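You operate a simulated robot arm through the tools that you are given. There is no shell and no other tool. Be economical: measure what you need, move in short steps, check, and stop when the job is done.

You are at the controls of a simulated robot arm. One attempt, no reset.

## Task
Lay the cream top and the blue button on the chest, ready for mending.
Fine: the top is in the locked cotton drawer; shut and lock it again; lid back on the button tin.

Only the result counts: the job must be done as asked and must still hold three seconds after the hand-in. Knocking over, shifting, dropping, spilling or breaking anything else fails it. A push-on lid holds only when it is set on centred and level and pressed home; a screw cap is set on level and turned clockwise until tight.

## Robot
A 7-joint arm with a two-finger parallel gripper, fixed in place. Base frame: the origin is at the foot of the arm, x ahead of it, y to its left, z up. Lengths are in m, angles in rad, forces in N, time in s.
With the tool pointing down near the work surface it reaches from about 0.2 to 0.56 m from the base axis. Its first joint turns from -2.897 to 2.897 rad. Payload 3.91 kg.
The TCP is the grasp point between the finger pads, 0.03 m short of the fingertips. In the tool frame z runs along the fingers and y along their closing line. The gripper opens to 0.11 m. The fingers are 0.02 m wide and 0.01 m thick; the gripper's body (0.048 by 0.112 m) begins 0.055 m behind the TCP.
Orientation is that of the tool frame in the base frame, as a unit quaternion [x, y, z, w]. With the fingers straight down and closing along the base's y, the tool's x points along the base's -x, its y along +y and its z along -z.

## Interface
- The arm moves only by the tool drive_tool. Its arguments are lists of equal length, an entry for each row: "linear": the shift along the tool's x, y, z in mm, a list of three; "turn": the turn, a rotation vector about the tool's x, y, z in rad, a list of three; "gripper": the opening, from 0 (shut) to 1 (fully open). In form: {"linear": [[tx, ty, tz], ...], "turn": [[wx, wy, wz], ...], "gripper": [gripper, ...]}. A call has 1 to 10 rows; each row is the pose to reach, as a shift and turn from the pose commanded when the call began, along the tool's axes at that moment. Rows are played at 5 a second. More than 0.05 m and 0.15 rad between two rows, or a gripper value outside its range, and nothing of the call is played. Where a pose cannot be reached the arm comes as near as it can. A force on the tool above 40 N (or 10 N above the force at the start of the call, whichever is more), or a blocked arm, ends the call early, and 0.2 s more pass. Each finger travels about 0.153 m/s and halts on what it meets, pressing with about 37 N; the grip force reading is that of the motor and also rises with nothing between the fingers. The clock runs only during rows and for 0.2 s after the last one: add rows that repeat a pose to give the fingers time. It gives the time, the measured TCP pose, the force on the tool (base axes), the opening and the grip force at its end, in the units of the frame above (readings bear some noise), and new pictures: "show" is both (left out), scene, wrist or none.
- Cameras (640 x 400 px; columns grow to the right, rows downward): "scene" is fixed at [0.05, -0.5011, 1.6289]; the picture's right is [0.04, -1.00, 0.00], its down [-0.82, -0.03, -0.57] and it looks along [0.57, 0.02, -0.82] (base axes); focal length 258 px, centre (320, 200). "wrist" rides on the gripper at [-0.036, 0, -0.057] in the tool frame; the picture's right is [0.00, -1.00, 0.00], its down [0.97, 0.00, -0.24] and it looks along [0.24, 0.00, 0.97] (tool axes); focal length 218 px, centre (320, 200).
- lift_body(by): slides the trunk up (or, below 0, down) by that many m; the arm rides with it, the base frame stays. It gives what a move gives, with no picture.
- locate(camera, pixels): for up to 12 pixels [column, row] of the newest picture of that camera ("zoom" is the newest enlarged one), the place [x, y, z] in the base frame of the surface seen there, good to about 0.002 m. No time passes.
- zoom(camera, box): a new picture of the part [left, top, right, bottom] of that camera's present view, enlarged. No time passes.
- close_job(): hands the job in; it is judged then, once.

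Go step by step. Measure first, check grasps and placings, and put right what went wrong. The budget is 80 turns and 120 pictures, counting those below and the enlarged ones. Unless the task says otherwise, let go and move clear before handing in, and close with one line.

The tools are called after "Emit:" as name(argument=value, ...) on one line, values as JSON. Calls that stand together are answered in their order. drive_tool: Moves the arm, as the interface text tells. Its arguments: {"type":"object","properties":{"linear":{"type":"array","items":{"type":"array","items":{"type":"number"}}},"turn":{"type":"array","items":{"type":"array","items":{"type":"number"}}},"gripper":{"type":"array","items":{"type":"number"}},"show":{"type":"string","enum":["both","scene","wrist","none"]}},"required":["linear","turn","gripper"]} The other tools are called the same way: lift_body (by) slides the trunk up or down; locate (camera, pixels) gives the place of the surface under pixels of a picture; zoom (camera, box) takes an enlarged picture of a part of a camera's view; close_job () hands the job in.

At the start:

```text
clock: 0.0
tool_pos: [0.483, 0.0758, 1.1769]
orientation: [0.0, 1.0, -0.001, 0.0]
wrist_force: [1.3, -0.5, -0.1]
finger_gap: 0.1102
gripper_force: 0.0
trunk travel left (down, up): [-0.575, 0.035]
```

scene: 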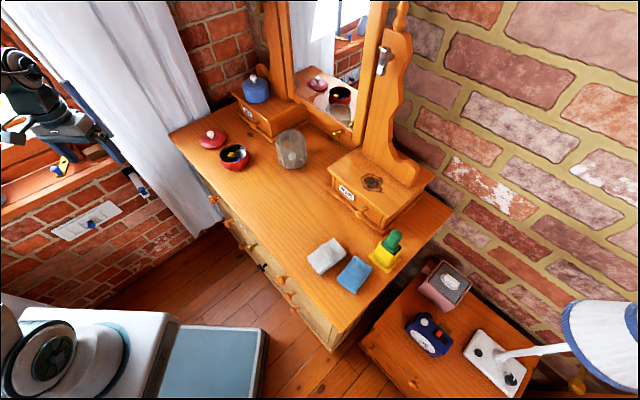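
wrist: 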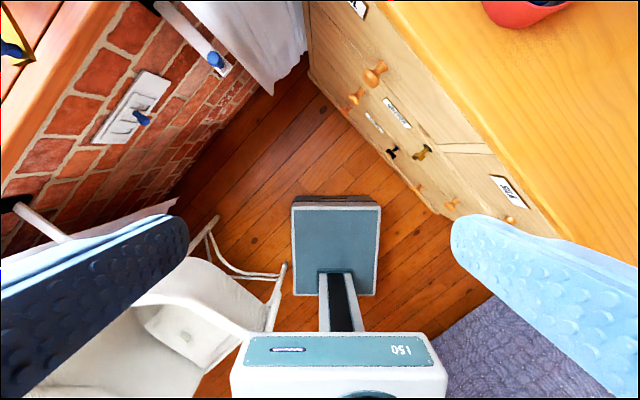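

The scene shows a dresser with labelled drawers, a red tin (210,138), a bowl (233,155) and several items on top. I'll enlarge the pictures to read the labels and find the key.

Emit:
zoom(camera="scene", box=[160, 60, 320, 160])

Emit:
zoom(camera="scene", box=[200, 170, 360, 350])

Emit:
zoom(camera="wrist", box=[300, 0, 560, 220])

Emit:
zoom(camera="scene", box=[290, 140, 480, 300])

```text
4.00 times, centred on (240, 110) of scene
```

zoom: 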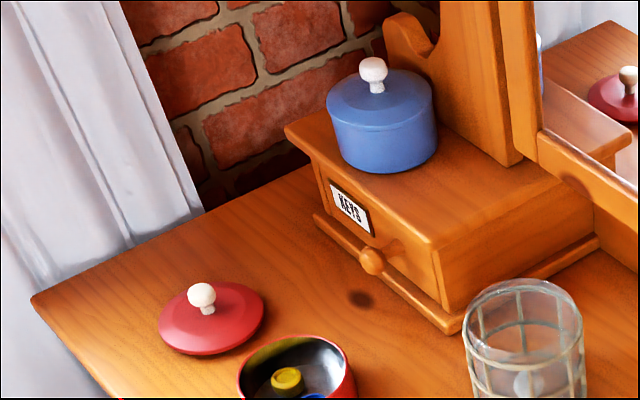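

```text
2.22 times, centred on (280, 260) of scene
```

zoom: 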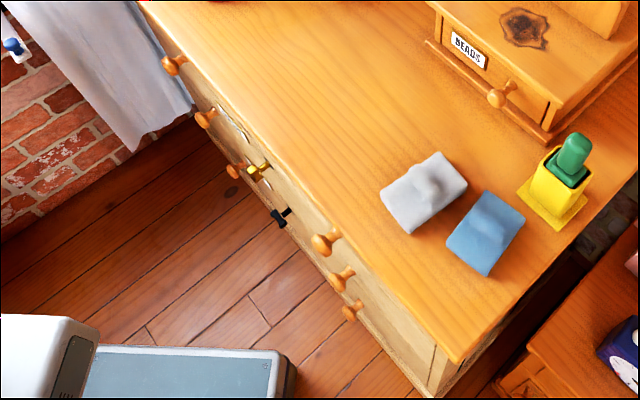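

```text
1.82 times, centred on (430, 110) of wrist
```

zoom: 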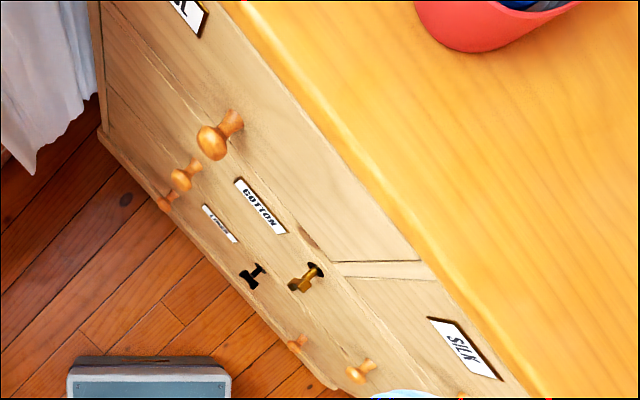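

```text
2.50 times, centred on (385, 220) of scene
```

zoom: 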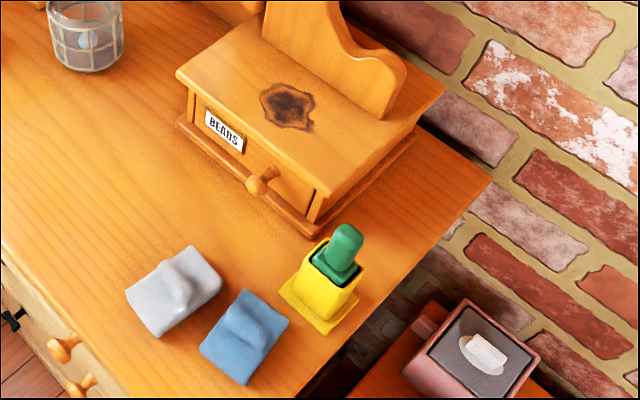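

The drawer fronts carry labels (COTTON, LINEN, SILK) with a brass key and a black key in locks, and the red bowl holds buttons. Next I measure these.

Emit:
locate(camera="wrist", pixels=[[375, 76], [398, 113], [424, 152], [392, 152], [374, 122], [356, 97], [368, 82], [452, 203], [508, 192], [413, 195], [515, 222], [440, 107]])

Emit:
locate(camera="scene", pixels=[[210, 135], [211, 143], [233, 155], [292, 150], [325, 256], [355, 273], [388, 245], [170, 135], [333, 348], [452, 212], [282, 281], [270, 200]])

Emit:
zoom(camera="scene", box=[190, 120, 270, 180])

Emit:
zoom(camera="wrist", box=[340, 50, 470, 180])

```text
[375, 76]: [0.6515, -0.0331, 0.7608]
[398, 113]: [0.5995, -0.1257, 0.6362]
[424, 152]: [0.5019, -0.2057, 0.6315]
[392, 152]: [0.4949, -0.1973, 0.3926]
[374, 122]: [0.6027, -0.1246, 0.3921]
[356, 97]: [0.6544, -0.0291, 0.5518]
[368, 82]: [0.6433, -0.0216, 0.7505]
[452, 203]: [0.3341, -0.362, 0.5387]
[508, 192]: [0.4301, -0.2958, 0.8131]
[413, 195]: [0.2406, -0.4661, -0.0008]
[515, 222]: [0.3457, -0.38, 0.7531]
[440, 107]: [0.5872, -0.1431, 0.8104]
```

```text
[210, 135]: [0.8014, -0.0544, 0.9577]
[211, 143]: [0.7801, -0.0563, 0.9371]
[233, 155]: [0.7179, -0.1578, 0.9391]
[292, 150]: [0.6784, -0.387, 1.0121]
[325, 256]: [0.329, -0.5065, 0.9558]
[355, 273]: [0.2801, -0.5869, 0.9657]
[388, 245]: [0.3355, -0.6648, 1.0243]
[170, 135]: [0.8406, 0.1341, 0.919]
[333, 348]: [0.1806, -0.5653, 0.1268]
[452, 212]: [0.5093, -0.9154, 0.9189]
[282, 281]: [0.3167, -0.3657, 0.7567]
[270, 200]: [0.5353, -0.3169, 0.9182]
```

```text
6.67 times, centred on (230, 150) of scene
```

zoom: 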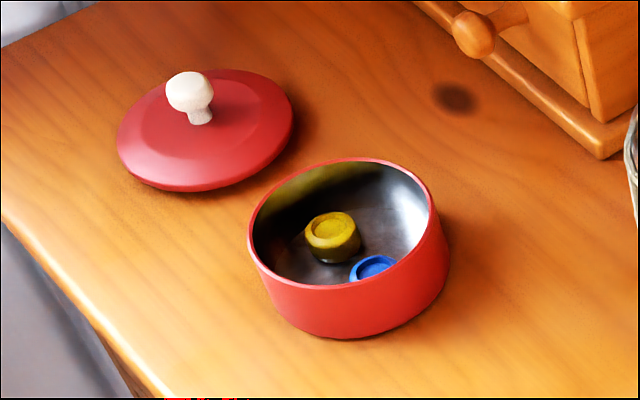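

```text
3.08 times, centred on (405, 115) of wrist
```

zoom: 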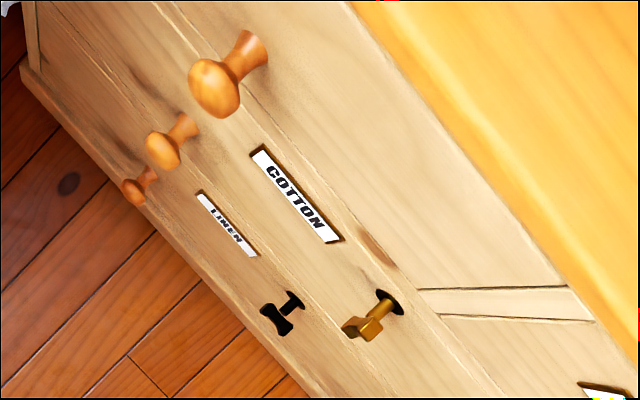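

The chest is turned 45° (front direction (-0.707,-0.707), top at z≈0.918). The cotton lock, with the brass key, sits near (0.50,-0.20,0.63). I'll yaw the tool by 45° first.

Emit:
drive_tool(linear=[[0, 0, 0], [0, 0, 0], [0, 0, 0], [0, 0, 0], [0, 0, 0], [0, 0, 0]], turn=[[0, 0, 0.13], [0, 0, 0.26], [0, 0, 0.39], [0, 0, 0.52], [0, 0, 0.65], [0, 0, 0.7854]], gripper=[1, 1, 1, 1, 1, 1], show="none")

Emit:
drive_tool(linear=[[0, 0, 0], [0, 0, 0], [0, 0, 0], [0, 0, 0], [0, 0, 0], [0, 0, 0], [0, 0, 0], [0, 0, 0], [0, 0, 0], [0, 0, 0]], turn=[[0, -0.14, 0], [0, -0.28, 0], [0, -0.42, 0], [0, -0.56, 0], [0, -0.7, 0], [0, -0.84, 0], [0, -0.98, 0], [0, -1.12, 0], [0, -1.26, 0], [0, -1.4, 0]], gripper=[1, 1, 1, 1, 1, 1, 1, 1, 1, 1], show="both")

```text
clock: 1.4
tool_pos: [0.4825, 0.0756, 1.1766]
orientation: [0.383, 0.924, 0.0, 0.0]
wrist_force: [-0.5, -0.7, 0.7]
finger_gap: 0.1099
gripper_force: 0.1
trunk travel left (down, up): [-0.575, 0.035]
```

```text
clock: 3.6
tool_pos: [0.4826, 0.0753, 1.1771]
orientation: [0.292, 0.706, -0.246, 0.596]
wrist_force: [0.5, -0.7, 0.3]
finger_gap: 0.1097
gripper_force: 0.0
trunk travel left (down, up): [-0.575, 0.035]
```

scene: 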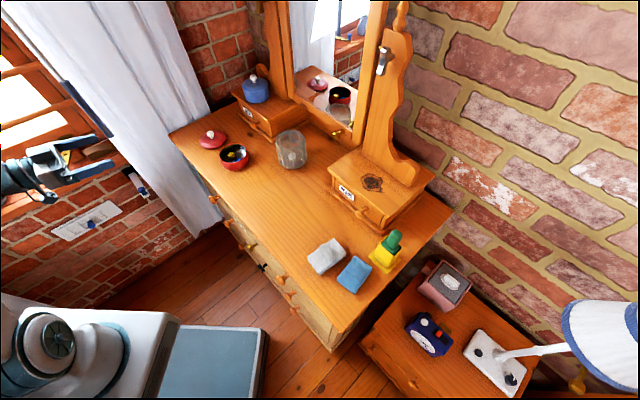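
wrist: 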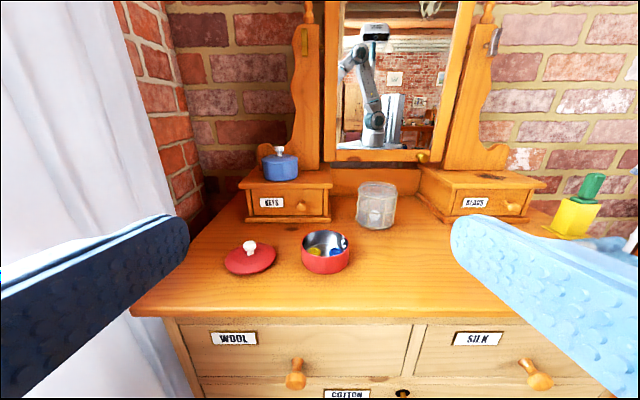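

The pitch works, and WOOL, SILK, COTTON and the lock show at the bottom edge. I'll lower the trunk to face the cotton drawer and level the tool.

Emit:
lift_body(by=-0.48)

Emit:
drive_tool(linear=[[0, 0, 0], [0, 0, 0]], turn=[[0, -0.09, 0], [0, -0.1708, 0]], gripper=[1, 1], show="wrist")

```text
refused: -0.48 is not a number from -0.4 to 0.4
```

```text
clock: 4.2
tool_pos: [0.4837, 0.0758, 1.1752]
orientation: [0.27, 0.652, -0.271, 0.654]
wrist_force: [0.5, 0.0, 0.0]
finger_gap: 0.1101
gripper_force: 0.1
trunk travel left (down, up): [-0.575, 0.035]
```

wrist: 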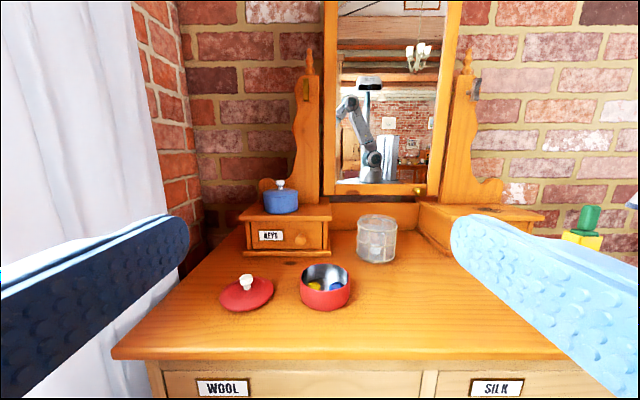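

The lift takes at most 0.4 m at once, so I'll go down in two parts.

Emit:
lift_body(by=-0.4)

Emit:
lift_body(by=-0.1)

Emit:
drive_tool(linear=[[0, 0, 0]], turn=[[0, 0, 0]], gripper=[1], show="wrist")

```text
clock: 8.0
tool_pos: [0.4821, 0.075, 0.7758]
orientation: [0.27, 0.653, -0.271, 0.653]
wrist_force: [0.0, -0.2, 0.7]
finger_gap: 0.11
gripper_force: 0.1
trunk travel left (down, up): [-0.175, 0.435]
```

```text
clock: 9.4
tool_pos: [0.483, 0.0758, 0.6772]
orientation: [0.27, 0.653, -0.27, 0.654]
wrist_force: [0.3, -0.1, -0.2]
finger_gap: 0.1101
gripper_force: 0.1
trunk travel left (down, up): [-0.075, 0.535]
```

```text
clock: 9.8
tool_pos: [0.4835, 0.0757, 0.6767]
orientation: [0.27, 0.653, -0.272, 0.654]
wrist_force: [0.0, -0.1, -0.1]
finger_gap: 0.1101
gripper_force: 0.0
trunk travel left (down, up): [-0.075, 0.535]
```

wrist: 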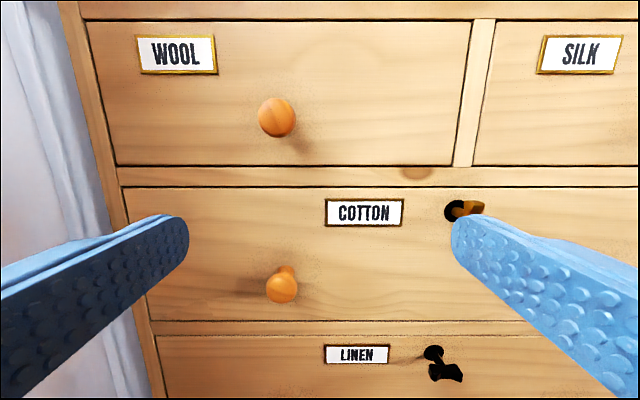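

Now the cotton key is at (466,209), the left cotton knob at (282,288) and the linen key at (440,362). I'll measure them and enlarge the key.

Emit:
locate(camera="wrist", pixels=[[452, 211], [470, 208], [478, 207], [282, 288], [282, 290], [360, 250], [200, 290], [432, 353], [447, 371], [277, 117], [600, 195], [445, 211]])

Emit:
zoom(camera="wrist", box=[420, 180, 500, 240])

```text
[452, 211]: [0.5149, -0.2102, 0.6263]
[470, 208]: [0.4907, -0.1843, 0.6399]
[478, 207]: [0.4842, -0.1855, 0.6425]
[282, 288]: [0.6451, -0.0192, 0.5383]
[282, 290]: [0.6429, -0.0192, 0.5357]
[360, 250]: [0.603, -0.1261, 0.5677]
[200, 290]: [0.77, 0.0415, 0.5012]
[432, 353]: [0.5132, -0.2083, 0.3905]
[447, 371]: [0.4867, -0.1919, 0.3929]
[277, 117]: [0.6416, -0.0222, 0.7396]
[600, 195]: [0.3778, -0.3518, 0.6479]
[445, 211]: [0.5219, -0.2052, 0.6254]
```

```text
6.67 times, centred on (460, 210) of wrist
```

zoom: 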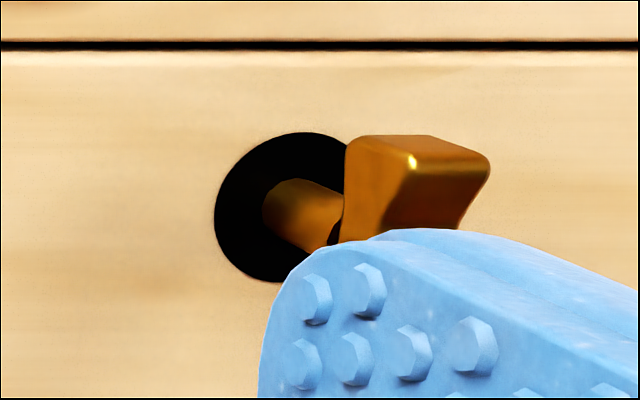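

The front plane is at f=(x−y)/√2≈0.515, and the key axis is near l=(x+y)/√2≈0.21, z≈0.627. I'll move in front of the key for an unobstructed view.

Emit:
drive_tool(linear=[[10, -37, 14], [20, -74, 28], [30, -111, 42], [40, -148, 56], [50, -186, 70], [50, -186, 70]], turn=[[0, 0, 0], [0, 0, 0], [0, 0, 0], [0, 0, 0], [0, 0, 0], [0, 0, 0]], gripper=[1, 1, 1, 1, 1, 1], show="wrist")

Emit:
zoom(camera="wrist", box=[270, 140, 370, 210])

```text
clock: 11.2
tool_pos: [0.4804, -0.0801, 0.625]
orientation: [0.271, 0.653, -0.27, 0.653]
wrist_force: [-0.3, -0.6, -0.7]
finger_gap: 0.1099
gripper_force: 0.1
out of reach, approached as far as the arm can: row 3, 4, 5, 6
trunk travel left (down, up): [-0.075, 0.535]
```

wrist: 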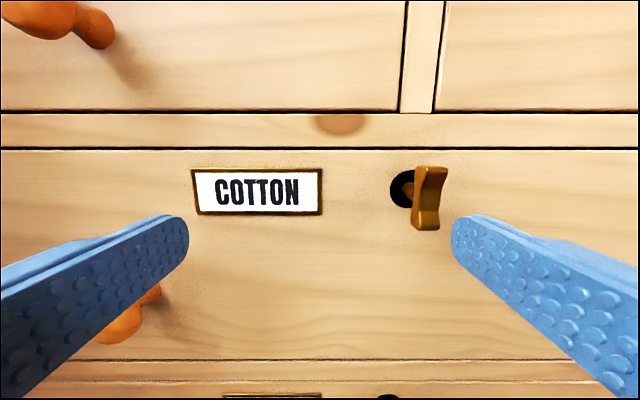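

```text
5.71 times, centred on (320, 175) of wrist
```

zoom: 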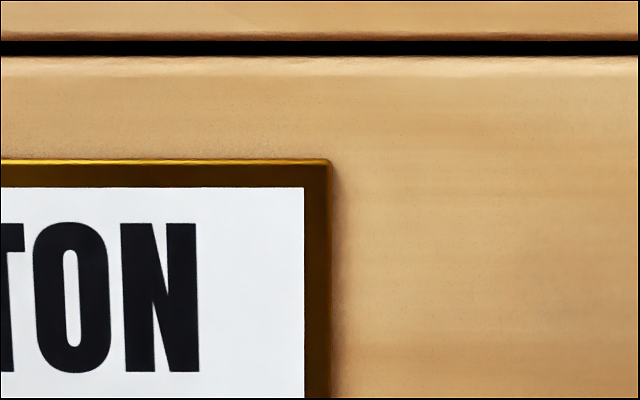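

The key's bow is a vertical blade at (430,197), and the arm stopped short of the fold-in limit. I'll measure the key.

Emit:
zoom(camera="wrist", box=[380, 150, 460, 240])

Emit:
locate(camera="wrist", pixels=[[432, 170], [428, 178], [428, 197], [426, 215], [424, 226], [418, 197], [437, 200], [400, 190], [408, 190], [401, 172], [401, 206], [390, 190]])

```text
4.44 times, centred on (420, 195) of wrist
```

zoom: 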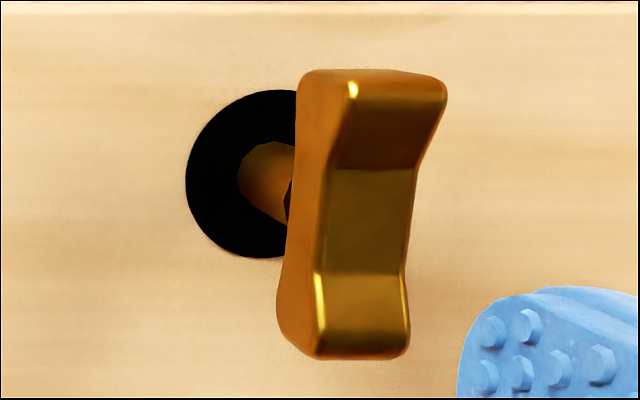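

```text
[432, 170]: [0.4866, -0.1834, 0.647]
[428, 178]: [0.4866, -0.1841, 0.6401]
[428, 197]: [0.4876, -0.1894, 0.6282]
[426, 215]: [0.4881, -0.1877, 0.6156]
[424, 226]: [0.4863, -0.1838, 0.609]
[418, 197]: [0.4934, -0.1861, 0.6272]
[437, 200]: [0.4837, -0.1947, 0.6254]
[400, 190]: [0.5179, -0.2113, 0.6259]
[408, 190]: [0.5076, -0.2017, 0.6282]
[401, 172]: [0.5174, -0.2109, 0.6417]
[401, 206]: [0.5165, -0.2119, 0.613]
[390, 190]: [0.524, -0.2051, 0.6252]
```

The bow spans l 0.204–0.218 (centre 0.2115), z 0.607–0.648, f 0.474–0.49. I'll align first, keeping back from it.

Emit:
drive_tool(linear=[[-1, -24, 13], [-1, -48, 26], [-2, -71, 40], [-2, -71, 40]], turn=[[0, 0, 0], [0, 0, 0], [0, 0, 0], [0, 0, 0]], gripper=[1, 1, 1, 1], show="wrist")

```text
clock: 12.2
tool_pos: [0.4882, -0.1615, 0.6284]
orientation: [0.271, 0.653, -0.271, 0.653]
wrist_force: [0.3, -0.4, -0.8]
finger_gap: 0.11
gripper_force: 0.1
out of reach, approached as far as the arm can: row 1, 2, 3, 4
trunk travel left (down, up): [-0.075, 0.535]
```

wrist: 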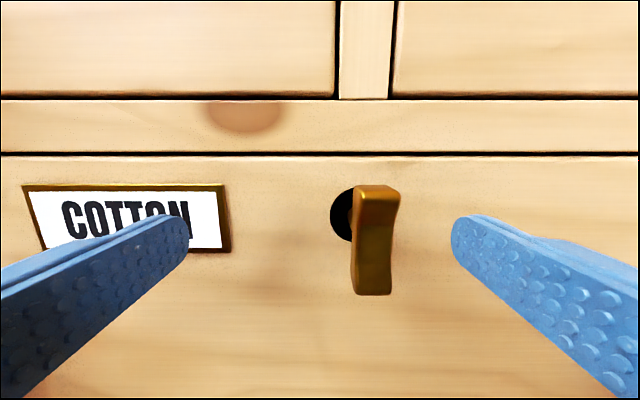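

The arm is still being pushed outwards (l=0.231 instead of 0.2115), so it's at its fold limit. I'll raise the trunk 0.15 and bring the tool back down, which should give the elbow more room.

Emit:
lift_body(by=0.15)

Emit:
drive_tool(linear=[[37, 0, -5], [74, 0, -10], [111, 0, -15], [151, 0, -20], [151, -19, -20], [151, -19, -20]], turn=[[0, 0, 0], [0, 0, 0], [0, 0, 0], [0, 0, 0], [0, 0, 0], [0, 0, 0]], gripper=[1, 1, 1, 1, 1, 1], show="wrist")

```text
clock: 13.9
tool_pos: [0.4878, -0.1608, 0.7769]
orientation: [0.27, 0.653, -0.271, 0.653]
wrist_force: [-0.4, -0.8, 0.0]
finger_gap: 0.1102
gripper_force: 0.1
trunk travel left (down, up): [-0.225, 0.385]
```

```text
clock: 15.3
tool_pos: [0.4674, -0.1616, 0.6309]
orientation: [0.271, 0.655, -0.271, 0.651]
wrist_force: [0.5, 0.3, 0.9]
finger_gap: 0.1098
gripper_force: 0.2
out of reach, approached as far as the arm can: row 4, 5, 6
trunk travel left (down, up): [-0.225, 0.385]
```

wrist: 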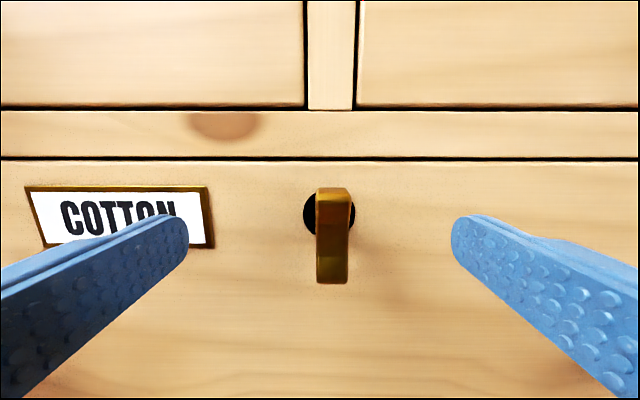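

Better: l=0.2162, f=0.4448, with the key centred at (333,235). I'll advance 29 mm and shift 5 mm right.

Emit:
drive_tool(linear=[[4, -4, 15], [4, -5, 29], [4, -5, 29]], turn=[[0, 0, 0], [0, 0, 0], [0, 0, 0]], gripper=[1, 1, 1], show="wrist")

```text
clock: 16.1
tool_pos: [0.4853, -0.1877, 0.6255]
orientation: [0.27, 0.654, -0.27, 0.653]
wrist_force: [-0.2, 0.7, 0.2]
finger_gap: 0.1101
gripper_force: 0.0
trunk travel left (down, up): [-0.225, 0.385]
```

wrist: 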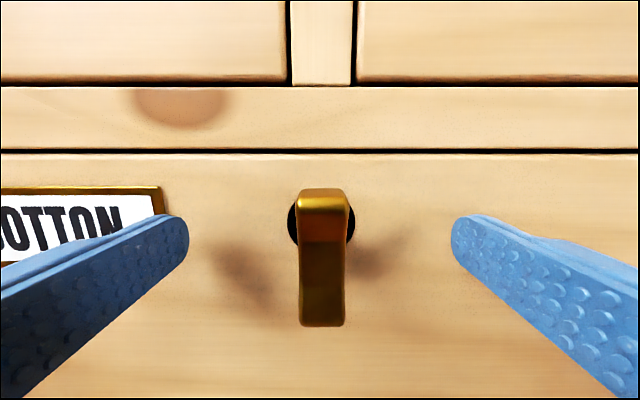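

The key is centred between the fingers at (322,255) and the TCP is on the bow, so I'll close.

Emit:
drive_tool(linear=[[0, 0, 0], [0, 0, 0], [0, 0, 0], [0, 0, 0]], turn=[[0, 0, 0], [0, 0, 0], [0, 0, 0], [0, 0, 0]], gripper=[0.5, 0.2, 0, 0], show="wrist")

```text
clock: 17.1
tool_pos: [0.4843, -0.1871, 0.6258]
orientation: [0.271, 0.653, -0.271, 0.653]
wrist_force: [-3.7, -2.4, 0.0]
finger_gap: 0.015
gripper_force: 44.7
trunk travel left (down, up): [-0.225, 0.385]
```

wrist: 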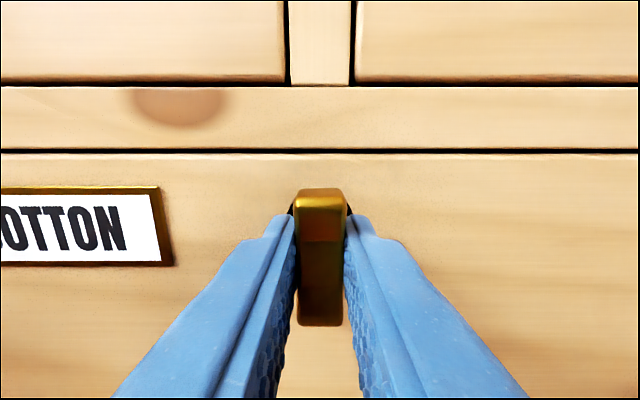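

The key is gripped (gap 15 mm). I'll try a small clockwise turn to test the direction.

Emit:
drive_tool(linear=[[0, 0, 0], [0, 0, 0], [0, 0, 0], [0, 0, 0]], turn=[[0, 0, 0.12], [0, 0, 0.24], [0, 0, 0.36], [0, 0, 0.36]], gripper=[0, 0, 0, 0], show="wrist")

```text
clock: 17.9
tool_pos: [0.4868, -0.1894, 0.6263]
orientation: [0.37, 0.61, -0.167, 0.68]
wrist_force: [-16.7, 10.0, 0.3]
finger_gap: 0.0147
gripper_force: 45.2
out of reach, approached as far as the arm can: row 2, 3
trunk travel left (down, up): [-0.225, 0.385]
stopped in row 3: the force on the tool passed its limit (the readings are from after the stop); the commanded pose is now the measured one
```

wrist: 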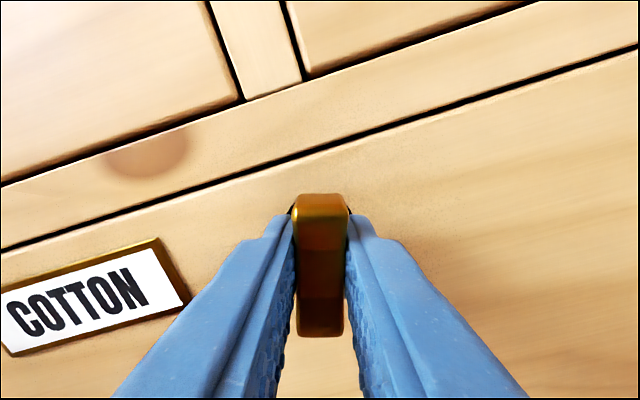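

The key turns clockwise with the hand (about 0.3 rad so far), but the solver drifted 3 mm into the key. I'll ease back and turn a little more to see whether reach is the limit.

Emit:
drive_tool(linear=[[0, 0, -2], [0, 0, -2], [0, 0, -2]], turn=[[0, 0, 0], [0, 0, 0.1], [0, 0, 0.2]], gripper=[0, 0, 0], show="none")

```text
clock: 18.5
tool_pos: [0.4879, -0.19, 0.6266]
orientation: [0.395, 0.603, -0.152, 0.676]
wrist_force: [-8.0, -3.7, -3.6]
finger_gap: 0.0151
gripper_force: 45.2
out of reach, approached as far as the arm can: row 2
trunk travel left (down, up): [-0.225, 0.385]
stopped in row 2: the force on the tool passed its limit (the readings are from after the stop); the commanded pose is now the measured one
```

Reach limits the roll here. I'll release, raise the trunk more, and come back down to the same grip with more elbow room.

Emit:
drive_tool(linear=[[0, 0, -2], [0, 0, -2], [0, 0, -2]], turn=[[0, 0, 0], [0, 0, 0], [0, 0, 0]], gripper=[0.5, 1, 1], show="wrist")

Emit:
lift_body(by=0.15)

```text
clock: 19.3
tool_pos: [0.4872, -0.1895, 0.6281]
orientation: [0.395, 0.603, -0.151, 0.676]
wrist_force: [0.2, 1.4, -0.6]
finger_gap: 0.1101
gripper_force: 0.0
trunk travel left (down, up): [-0.225, 0.385]
```

wrist: 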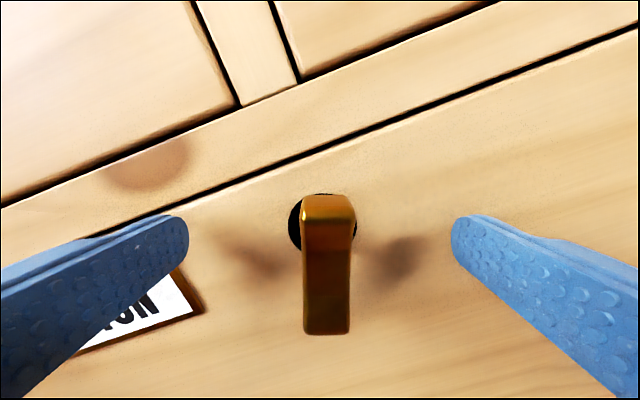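

```text
clock: 21.0
tool_pos: [0.4871, -0.1881, 0.778]
orientation: [0.394, 0.603, -0.151, 0.676]
wrist_force: [-0.1, -0.5, 0.0]
finger_gap: 0.1099
gripper_force: 0.0
trunk travel left (down, up): [-0.375, 0.235]
```

The key stays turned at about 0.36 rad. Now I'll go straight down 151 mm in the rolled frame.

Emit:
drive_tool(linear=[[35, -13, 1], [70, -26, 1], [105, -39, 1], [141, -53, 2], [141, -53, 2]], turn=[[0, 0, 0], [0, 0, 0], [0, 0, 0], [0, 0, 0], [0, 0, 0]], gripper=[1, 1, 1, 1, 1], show="wrist")

```text
clock: 21.6
tool_pos: [0.5052, -0.1805, 0.7462]
orientation: [0.396, 0.6, -0.149, 0.679]
wrist_force: [-32.6, 15.7, 13.5]
finger_gap: 0.1074
gripper_force: 0.1
out of reach, approached as far as the arm can: row 1, 2
trunk travel left (down, up): [-0.375, 0.235]
stopped in row 2: the force on the tool passed its limit (the readings are from after the stop); the commanded pose is now the measured one
```

wrist: 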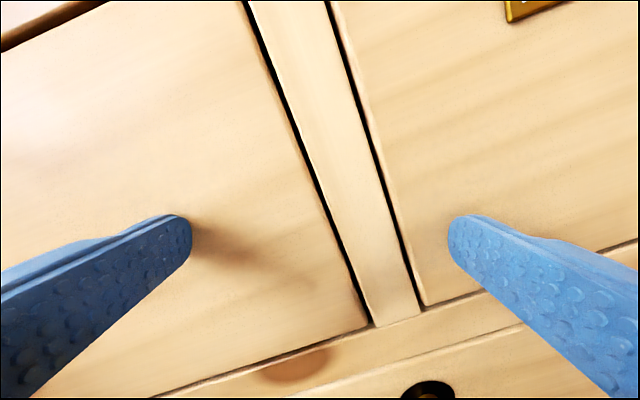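

The roll seems to sit at the wrist-joint limit. Going the other way round (roll −π) gives the same grip on the key with room to turn, so I'll back off and roll negative.

Emit:
drive_tool(linear=[[0, 0, -30], [0, 0, -60], [0, 0, -80], [0, 0, -80], [0, 0, -80], [0, 0, -80], [0, 0, -80], [0, 0, -80], [0, 0, -80], [0, 0, -80]], turn=[[0, 0, 0], [0, 0, -0.14], [0, 0, -0.28], [0, 0, -0.42], [0, 0, -0.56], [0, 0, -0.7], [0, 0, -0.84], [0, 0, -0.98], [0, 0, -1.12], [0, 0, -1.26]], gripper=[1, 1, 1, 1, 1, 1, 1, 1, 1, 1], show="none")

Emit:
drive_tool(linear=[[0, 0, 0], [0, 0, 0], [0, 0, 0], [0, 0, 0], [0, 0, 0], [0, 0, 0], [0, 0, 0], [0, 0, 0], [0, 0, 0], [0, 0, 0]], turn=[[0, 0, -0.14], [0, 0, -0.28], [0, 0, -0.42], [0, 0, -0.56], [0, 0, -0.7], [0, 0, -0.84], [0, 0, -0.98], [0, 0, -1.12], [0, 0, -1.26], [0, 0, -1.4]], gripper=[1, 1, 1, 1, 1, 1, 1, 1, 1, 1], show="wrist")

```text
clock: 23.8
tool_pos: [0.4526, -0.1237, 0.747]
orientation: [-0.035, 0.719, -0.522, 0.458]
wrist_force: [-0.4, 1.0, -0.3]
finger_gap: 0.1101
gripper_force: 0.1
out of reach, approached as far as the arm can: row 1, 2, 3, 4
trunk travel left (down, up): [-0.375, 0.235]
```

```text
clock: 26.0
tool_pos: [0.4505, -0.1246, 0.7456]
orientation: [0.489, -0.528, 0.694, -0.013]
wrist_force: [-0.8, 0.9, 0.5]
finger_gap: 0.1103
gripper_force: 0.0
trunk travel left (down, up): [-0.375, 0.235]
```

wrist: 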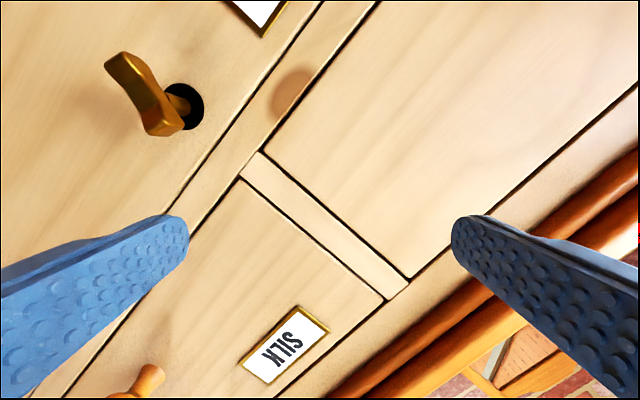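

The negative rolls are reachable. Next I'll level the tool, move in front of the key, and finish the roll to −2.78.

Emit:
drive_tool(linear=[[0, 0, 0], [-21, 34, 2], [-42, 68, 3], [-64, 102, 5]], turn=[[0.04, 0.009, 0], [0.04, 0.009, 0], [0.04, 0.009, 0], [0.04, 0.009, 0]], gripper=[1, 1, 1, 1], show="none")

Emit:
drive_tool(linear=[[0, 0, 0], [0, 0, 0], [0, 0, 0], [0, 0, 0], [0, 0, 0]], turn=[[0, 0, -0.13], [0, 0, -0.26], [0, 0, -0.39], [0, 0, -0.482], [0, 0, -0.482]], gripper=[1, 1, 1, 1, 1], show="wrist")

```text
clock: 27.0
tool_pos: [0.4378, -0.1361, 0.6267]
orientation: [0.484, -0.516, 0.707, -0.022]
wrist_force: [-0.6, 0.1, 0.1]
finger_gap: 0.11
gripper_force: 0.0
trunk travel left (down, up): [-0.375, 0.235]
```

```text
clock: 28.2
tool_pos: [0.4385, -0.1386, 0.6281]
orientation: [0.594, -0.383, 0.691, 0.149]
wrist_force: [-0.2, -0.6, 0.3]
finger_gap: 0.1098
gripper_force: 0.1
trunk travel left (down, up): [-0.375, 0.235]
```

wrist: 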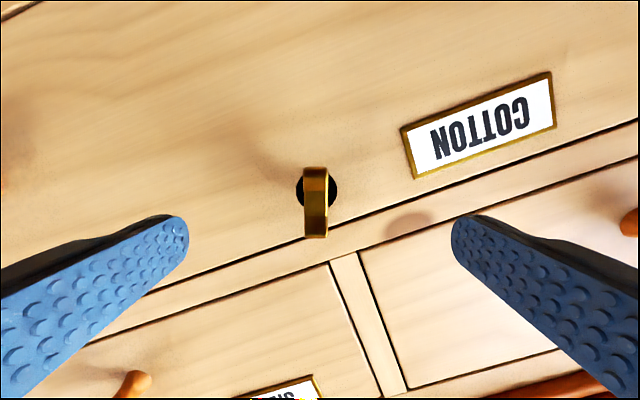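

The key stands upright at (315,200) and the tool axis is level. I'll advance 66 mm and close.

Emit:
drive_tool(linear=[[0, 2, 33], [0, 2, 66], [0, 2, 66]], turn=[[0, 0, 0], [0, 0, 0], [0, 0, 0]], gripper=[1, 1, 1], show="wrist")

Emit:
drive_tool(linear=[[0, 0, 0], [0, 0, 0], [0, 0, 0], [0, 0, 0]], turn=[[0, 0, 0], [0, 0, 0], [0, 0, 0], [0, 0, 0]], gripper=[0.4, 0.1, 0, 0], show="none")

```text
clock: 29.0
tool_pos: [0.4858, -0.1858, 0.6294]
orientation: [0.593, -0.385, 0.691, 0.149]
wrist_force: [0.3, 0.0, -0.7]
finger_gap: 0.11
gripper_force: 0.1
trunk travel left (down, up): [-0.375, 0.235]
```

wrist: 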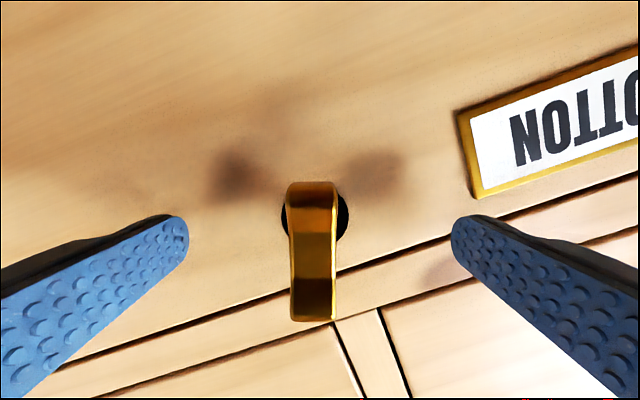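

```text
clock: 30.0
tool_pos: [0.4833, -0.1868, 0.6275]
orientation: [0.594, -0.385, 0.69, 0.15]
wrist_force: [-13.9, -11.6, -12.0]
finger_gap: 0.015
gripper_force: 44.8
trunk travel left (down, up): [-0.375, 0.235]
```

The key is gripped with some sideways load, so I'll shift 2.5 mm along +y to relieve it, then turn clockwise.

Emit:
drive_tool(linear=[[0, 3, 0], [0, 3, 0], [0, 3, 0], [0, 3, 0], [0, 3, 0]], turn=[[0, 0, 0], [0, 0, 0], [0, 0, 0.12], [0, 0, 0.24], [0, 0, 0.36]], gripper=[0, 0, 0, 0, 0], show="none")

```text
clock: 31.2
tool_pos: [0.4818, -0.189, 0.628]
orientation: [0.515, -0.483, 0.708, 0.02]
wrist_force: [6.2, 4.1, 1.5]
finger_gap: 0.0148
gripper_force: 44.6
trunk travel left (down, up): [-0.375, 0.235]
```

It turned freely to about 0.72 rad; I'll continue clockwise.

Emit:
drive_tool(linear=[[0, -1, 0], [0, -1, 0], [0, -1, 0], [0, -1, 0], [0, -1, 0], [0, -1, 0], [0, -1, 0]], turn=[[0, 0, 0.12], [0, 0, 0.24], [0, 0, 0.36], [0, 0, 0.48], [0, 0, 0.6], [0, 0, 0.72], [0, 0, 0.85]], gripper=[0, 0, 0, 0, 0, 0, 0], show="wrist")

```text
clock: 32.8
tool_pos: [0.4818, -0.1872, 0.6265]
orientation: [-0.27, 0.655, -0.651, 0.271]
wrist_force: [-0.9, -3.7, -11.2]
finger_gap: 0.0148
gripper_force: 45.1
trunk travel left (down, up): [-0.375, 0.235]
```

wrist: 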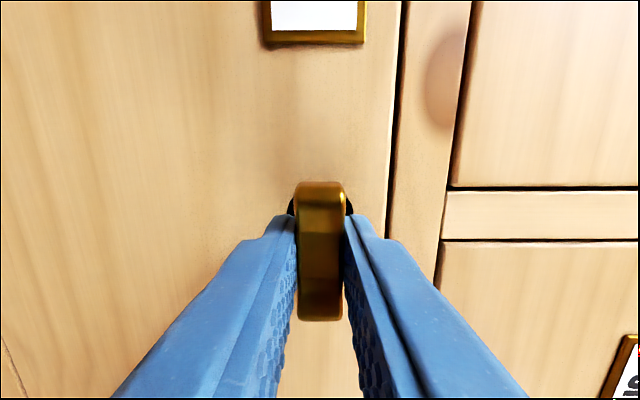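

The key now stands at about 90° with no stop felt. I'll nudge a bit more to see whether this is the end stop.

Emit:
drive_tool(linear=[[0, 0, 0], [0, 0, 0]], turn=[[0, 0, 0.1], [0, 0, 0.15]], gripper=[0, 0], show="none")

```text
clock: 33.4
tool_pos: [0.4813, -0.1891, 0.6257]
orientation: [-0.22, 0.673, -0.63, 0.319]
wrist_force: [-6.1, -3.7, -16.8]
finger_gap: 0.0175
gripper_force: 44.8
trunk travel left (down, up): [-0.375, 0.235]
```

The fingers began to slip on the bow (gap 17.5 mm), so the stop is at 90°. I'll undo that nudge, release and back off.

Emit:
drive_tool(linear=[[0, 0, 0], [0, 0, 0], [0, 0, 0], [0, 0, 0], [0, 0, -30], [0, 0, -64]], turn=[[0, 0, -0.1], [0, 0, -0.13], [0, 0, -0.13], [0, 0, -0.13], [0, 0, -0.13], [0, 0, -0.13]], gripper=[0, 0.3, 1, 1, 1, 1], show="wrist")

```text
clock: 34.8
tool_pos: [0.4345, -0.1433, 0.628]
orientation: [-0.264, 0.656, -0.65, 0.279]
wrist_force: [-0.3, 0.1, -0.4]
finger_gap: 0.1101
gripper_force: 0.0
trunk travel left (down, up): [-0.375, 0.235]
```

wrist: 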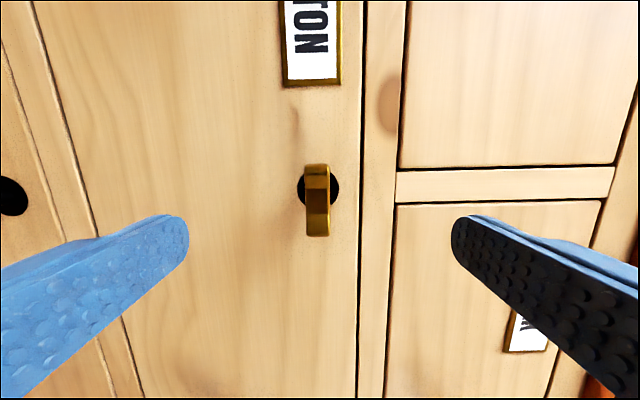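

The key is now horizontal (unlocked). I'll move across to the left cotton knob.

Emit:
drive_tool(linear=[[-39, 15, 0], [-79, 30, 0], [-118, 45, 0], [-158, 60, 0], [-197, 75, 0], [-237, 90, 0], [-237, 90, 0]], turn=[[0, 0, 0], [0, 0, 0], [0, 0, 0], [0, 0, 0], [0, 0, 0], [0, 0, 0], [0, 0, 0]], gripper=[1, 1, 1, 1, 1, 1, 1], show="wrist")

```text
clock: 36.4
tool_pos: [0.6055, 0.0269, 0.5435]
orientation: [-0.264, 0.656, -0.65, 0.279]
wrist_force: [0.6, 0.0, -0.3]
finger_gap: 0.1101
gripper_force: 0.0
trunk travel left (down, up): [-0.375, 0.235]
```

wrist: 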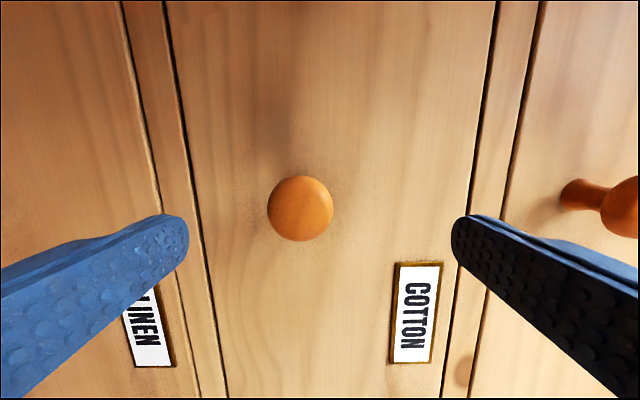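

Emit:
locate(camera="wrist", pixels=[[300, 208], [270, 208], [330, 208], [300, 179], [300, 238], [250, 300], [175, 100], [490, 100]])

```text
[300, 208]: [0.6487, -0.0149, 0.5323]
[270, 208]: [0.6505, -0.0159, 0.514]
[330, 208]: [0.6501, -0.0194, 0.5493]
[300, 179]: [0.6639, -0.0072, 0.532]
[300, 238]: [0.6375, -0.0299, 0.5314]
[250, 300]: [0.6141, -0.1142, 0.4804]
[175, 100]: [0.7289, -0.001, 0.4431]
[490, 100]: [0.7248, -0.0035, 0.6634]
```

The knob centre is at l=0.447, z=0.532, head front f≈0.469. I'll approach and grip it.

Emit:
drive_tool(linear=[[0, 11, 25], [0, 11, 50], [0, 11, 70], [0, 11, 70], [0, 11, 70], [0, 11, 70], [0, 11, 70]], turn=[[0, 0, 0], [0, 0, 0], [0, 0, 0], [0, 0, 0], [0, 0, 0], [0, 0, 0], [0, 0, 0]], gripper=[1, 1, 1, 0.6, 0.2, 0, 0], show="wrist")

```text
clock: 38.0
tool_pos: [0.6537, -0.0232, 0.5314]
orientation: [-0.264, 0.656, -0.65, 0.279]
wrist_force: [0.5, -1.3, -5.0]
finger_gap: 0.042
gripper_force: 45.4
trunk travel left (down, up): [-0.375, 0.235]
```

wrist: 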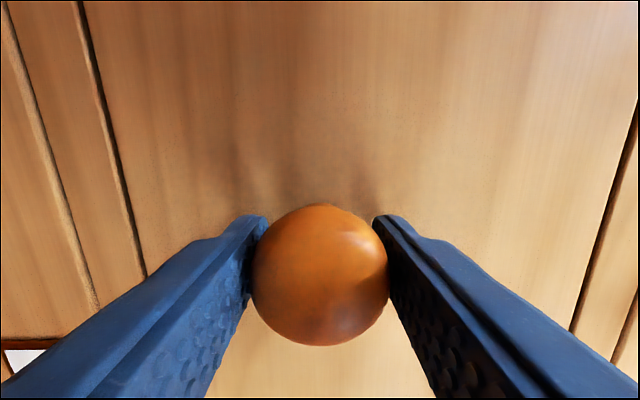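

The knob is gripped (gap 42 mm). I'll pull straight out.

Emit:
drive_tool(linear=[[0, 0, -10], [0, 0, -25], [0, 0, -45], [0, 0, -65], [0, 0, -85], [0, 0, -105], [0, 0, -125], [0, 0, -145], [0, 0, -165], [0, 0, -185]], turn=[[0, 0, 0], [0, 0, 0], [0, 0, 0], [0, 0, 0], [0, 0, 0], [0, 0, 0], [0, 0, 0], [0, 0, 0], [0, 0, 0], [0, 0, 0]], gripper=[0, 0, 0, 0, 0, 0, 0, 0, 0, 0], show="both")

```text
clock: 40.2
tool_pos: [0.521, 0.1082, 0.5308]
orientation: [-0.264, 0.657, -0.65, 0.276]
wrist_force: [1.6, -4.2, -13.0]
finger_gap: 0.0418
gripper_force: 44.9
trunk travel left (down, up): [-0.375, 0.235]
```

scene: 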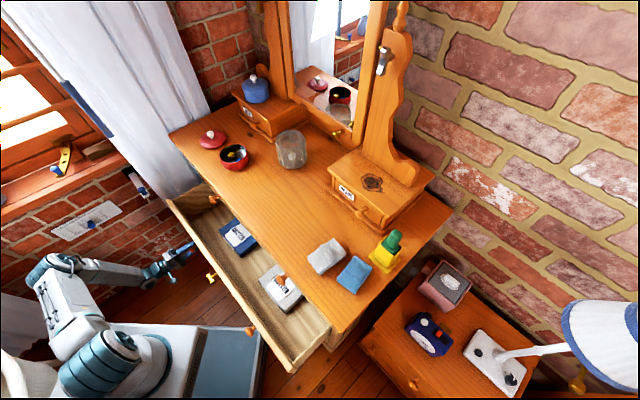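
wrist: 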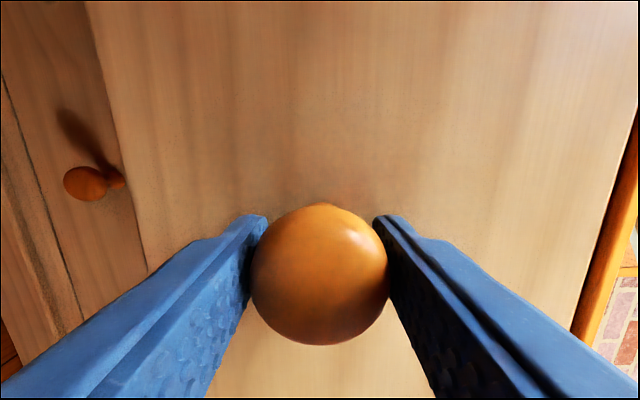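

The drawer slid out smoothly and folded tops are visible inside. I'll enlarge that area and measure.

Emit:
zoom(camera="scene", box=[170, 180, 350, 370])

Emit:
locate(camera="scene", pixels=[[283, 290], [272, 272], [300, 300], [290, 308], [238, 237], [263, 290], [280, 278], [300, 330], [296, 366], [180, 205], [235, 290], [331, 340]])

```text
2.11 times, centred on (260, 275) of scene
```

zoom: 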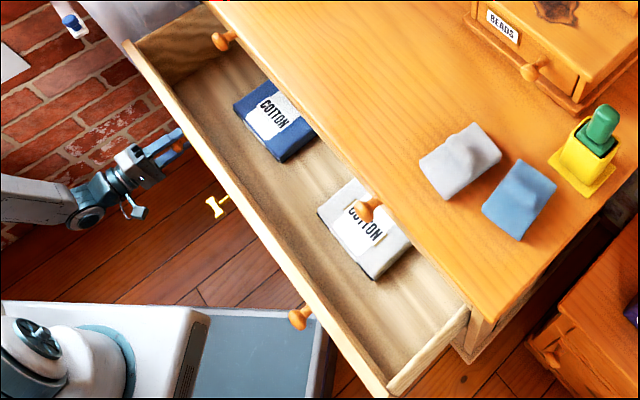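

```text
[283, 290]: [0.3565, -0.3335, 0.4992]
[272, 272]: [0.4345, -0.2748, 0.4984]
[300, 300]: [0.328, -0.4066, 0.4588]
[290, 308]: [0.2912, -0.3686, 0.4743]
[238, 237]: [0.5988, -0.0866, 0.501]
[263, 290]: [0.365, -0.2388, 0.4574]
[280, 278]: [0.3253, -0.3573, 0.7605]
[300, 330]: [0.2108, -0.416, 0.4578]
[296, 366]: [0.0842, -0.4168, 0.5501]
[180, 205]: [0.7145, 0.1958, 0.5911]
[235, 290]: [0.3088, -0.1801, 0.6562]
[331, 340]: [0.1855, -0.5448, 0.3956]
```

The light folded top with a COTTON band sits at about (283,290), f≈0.488, close under the chest front. I'll pull the drawer a further 100 mm for clearance.

Emit:
drive_tool(linear=[[0, 0, -15], [0, 0, -30], [0, 0, -45], [0, 0, -60], [0, 0, -75], [0, 0, -90], [0, 0, -105], [0, 0, -105]], turn=[[0, 0, 0], [0, 0, 0], [0, 0, 0], [0, 0, 0], [0, 0, 0], [0, 0, 0], [0, 0, 0], [0, 0, 0]], gripper=[0, 0, 0, 0, 0, 0, 0, 0], show="scene")

Emit:
zoom(camera="scene", box=[150, 190, 330, 390])

```text
clock: 42.0
tool_pos: [0.4485, 0.1822, 0.5318]
orientation: [-0.264, 0.657, -0.65, 0.277]
wrist_force: [-7.4, -13.5, -12.6]
finger_gap: 0.0421
gripper_force: 45.1
trunk travel left (down, up): [-0.375, 0.235]
```

scene: 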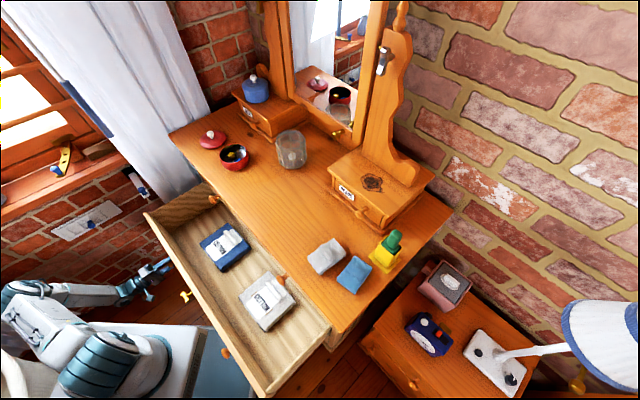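

```text
2.00 times, centred on (240, 290) of scene
```

zoom: 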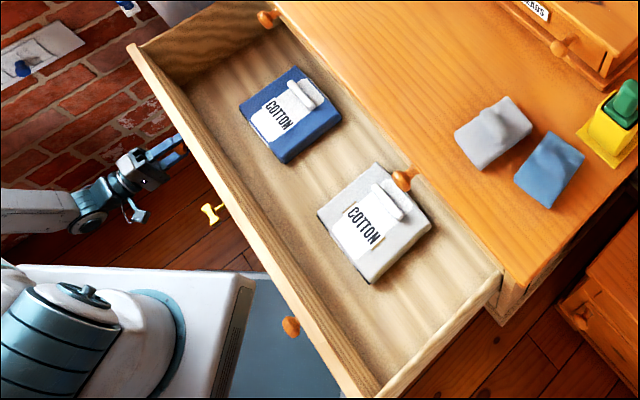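

Both folded tops have a raised roll for gripping, on the light one near zoom pixel (393,200). I'll measure these points.

Emit:
locate(camera="zoom", pixels=[[393, 199], [383, 187], [403, 212], [377, 163], [431, 226], [372, 282], [318, 213], [360, 225], [410, 190], [330, 340], [290, 326], [402, 178]])

Emit:
zoom(camera="scene", box=[235, 265, 305, 335])

```text
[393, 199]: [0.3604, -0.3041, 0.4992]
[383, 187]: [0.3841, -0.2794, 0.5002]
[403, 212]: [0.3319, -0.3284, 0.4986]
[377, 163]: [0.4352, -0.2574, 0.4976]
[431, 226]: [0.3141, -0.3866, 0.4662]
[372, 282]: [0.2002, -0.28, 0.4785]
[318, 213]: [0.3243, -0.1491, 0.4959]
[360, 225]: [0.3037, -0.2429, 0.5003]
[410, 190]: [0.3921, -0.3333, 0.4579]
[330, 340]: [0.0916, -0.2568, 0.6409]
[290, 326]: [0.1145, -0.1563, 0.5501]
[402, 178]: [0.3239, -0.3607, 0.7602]
```

```text
5.71 times, centred on (270, 300) of scene
```

zoom: 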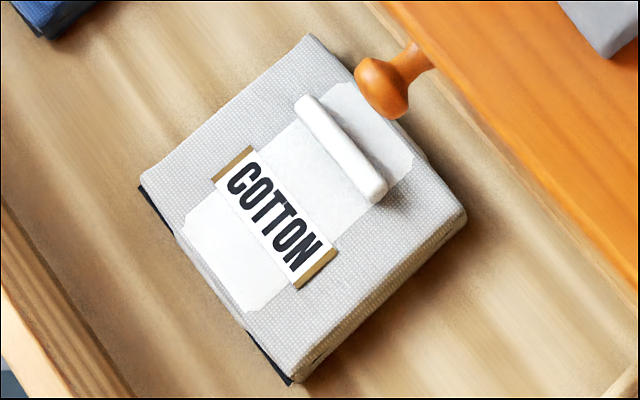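

The handle bar lies along l at f≈0.469, z≈0.50; the pack spans f 0.335–0.495. It's close to the chest front, so I need to know how much further the drawer can come towards the robot's body.

Emit:
locate(camera="scene", pixels=[[190, 335], [165, 330], [205, 340], [150, 375], [240, 370], [222, 352], [120, 345], [90, 355], [200, 380], [50, 350], [227, 355], [100, 330]])

Emit:
zoom(camera="scene", box=[0, 220, 290, 400])

```text
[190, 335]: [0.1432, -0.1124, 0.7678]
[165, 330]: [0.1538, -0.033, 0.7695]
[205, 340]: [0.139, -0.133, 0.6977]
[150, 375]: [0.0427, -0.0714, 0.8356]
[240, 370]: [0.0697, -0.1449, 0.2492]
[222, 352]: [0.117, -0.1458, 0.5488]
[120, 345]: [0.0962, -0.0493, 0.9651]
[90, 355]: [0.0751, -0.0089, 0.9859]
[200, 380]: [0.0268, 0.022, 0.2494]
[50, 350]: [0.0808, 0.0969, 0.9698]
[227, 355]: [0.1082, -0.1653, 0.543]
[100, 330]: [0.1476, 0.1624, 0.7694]
```

```text
2.21 times, centred on (145, 310) of scene
```

zoom: 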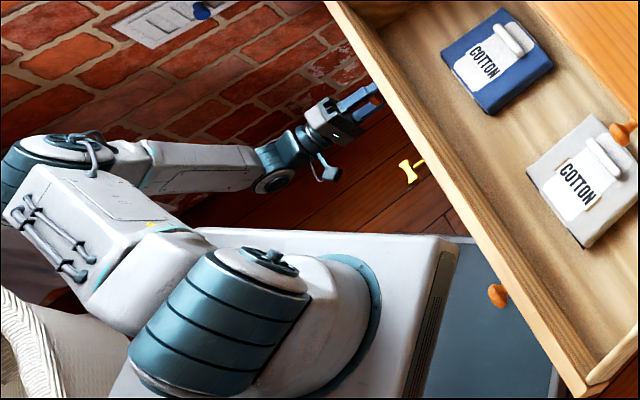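

The robot's body corner (f≈0.19) is right by the drawer's right knob, so the drawer must not come further out and the trunk must not go down. I'll use a slanted grip on the handle: release the knob, back off, and rise.

Emit:
drive_tool(linear=[[0, 0, 0], [0, 0, 0], [0, 0, -20], [0, 0, -50], [0, -45, -55], [0, -90, -55], [0, -135, -55], [0, -180, -55], [0, -225, -55], [0, -225, -55]], turn=[[0, 0, 0], [0, 0, 0], [0, 0, 0], [0, 0, 0], [0, 0, 0], [0, 0, 0], [0, 0, 0], [0, 0, 0], [0, 0, 0], [0, 0, 0]], gripper=[0.5, 1, 1, 1, 1, 1, 1, 1, 1, 1], show="scene")

```text
clock: 44.2
tool_pos: [0.4103, 0.2152, 0.7539]
orientation: [-0.264, 0.656, -0.65, 0.277]
wrist_force: [-0.7, -0.3, -0.5]
finger_gap: 0.11
gripper_force: 0.0
trunk travel left (down, up): [-0.375, 0.235]
```

scene: 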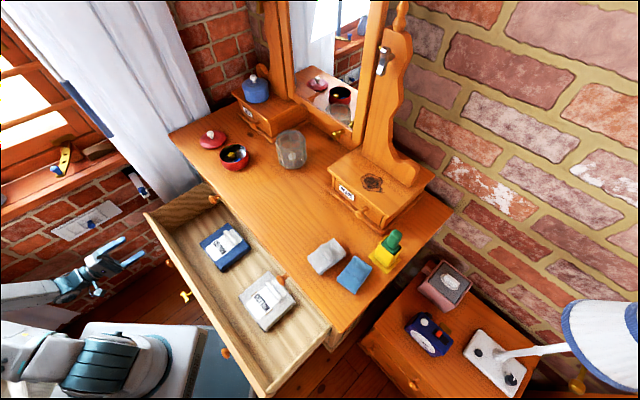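

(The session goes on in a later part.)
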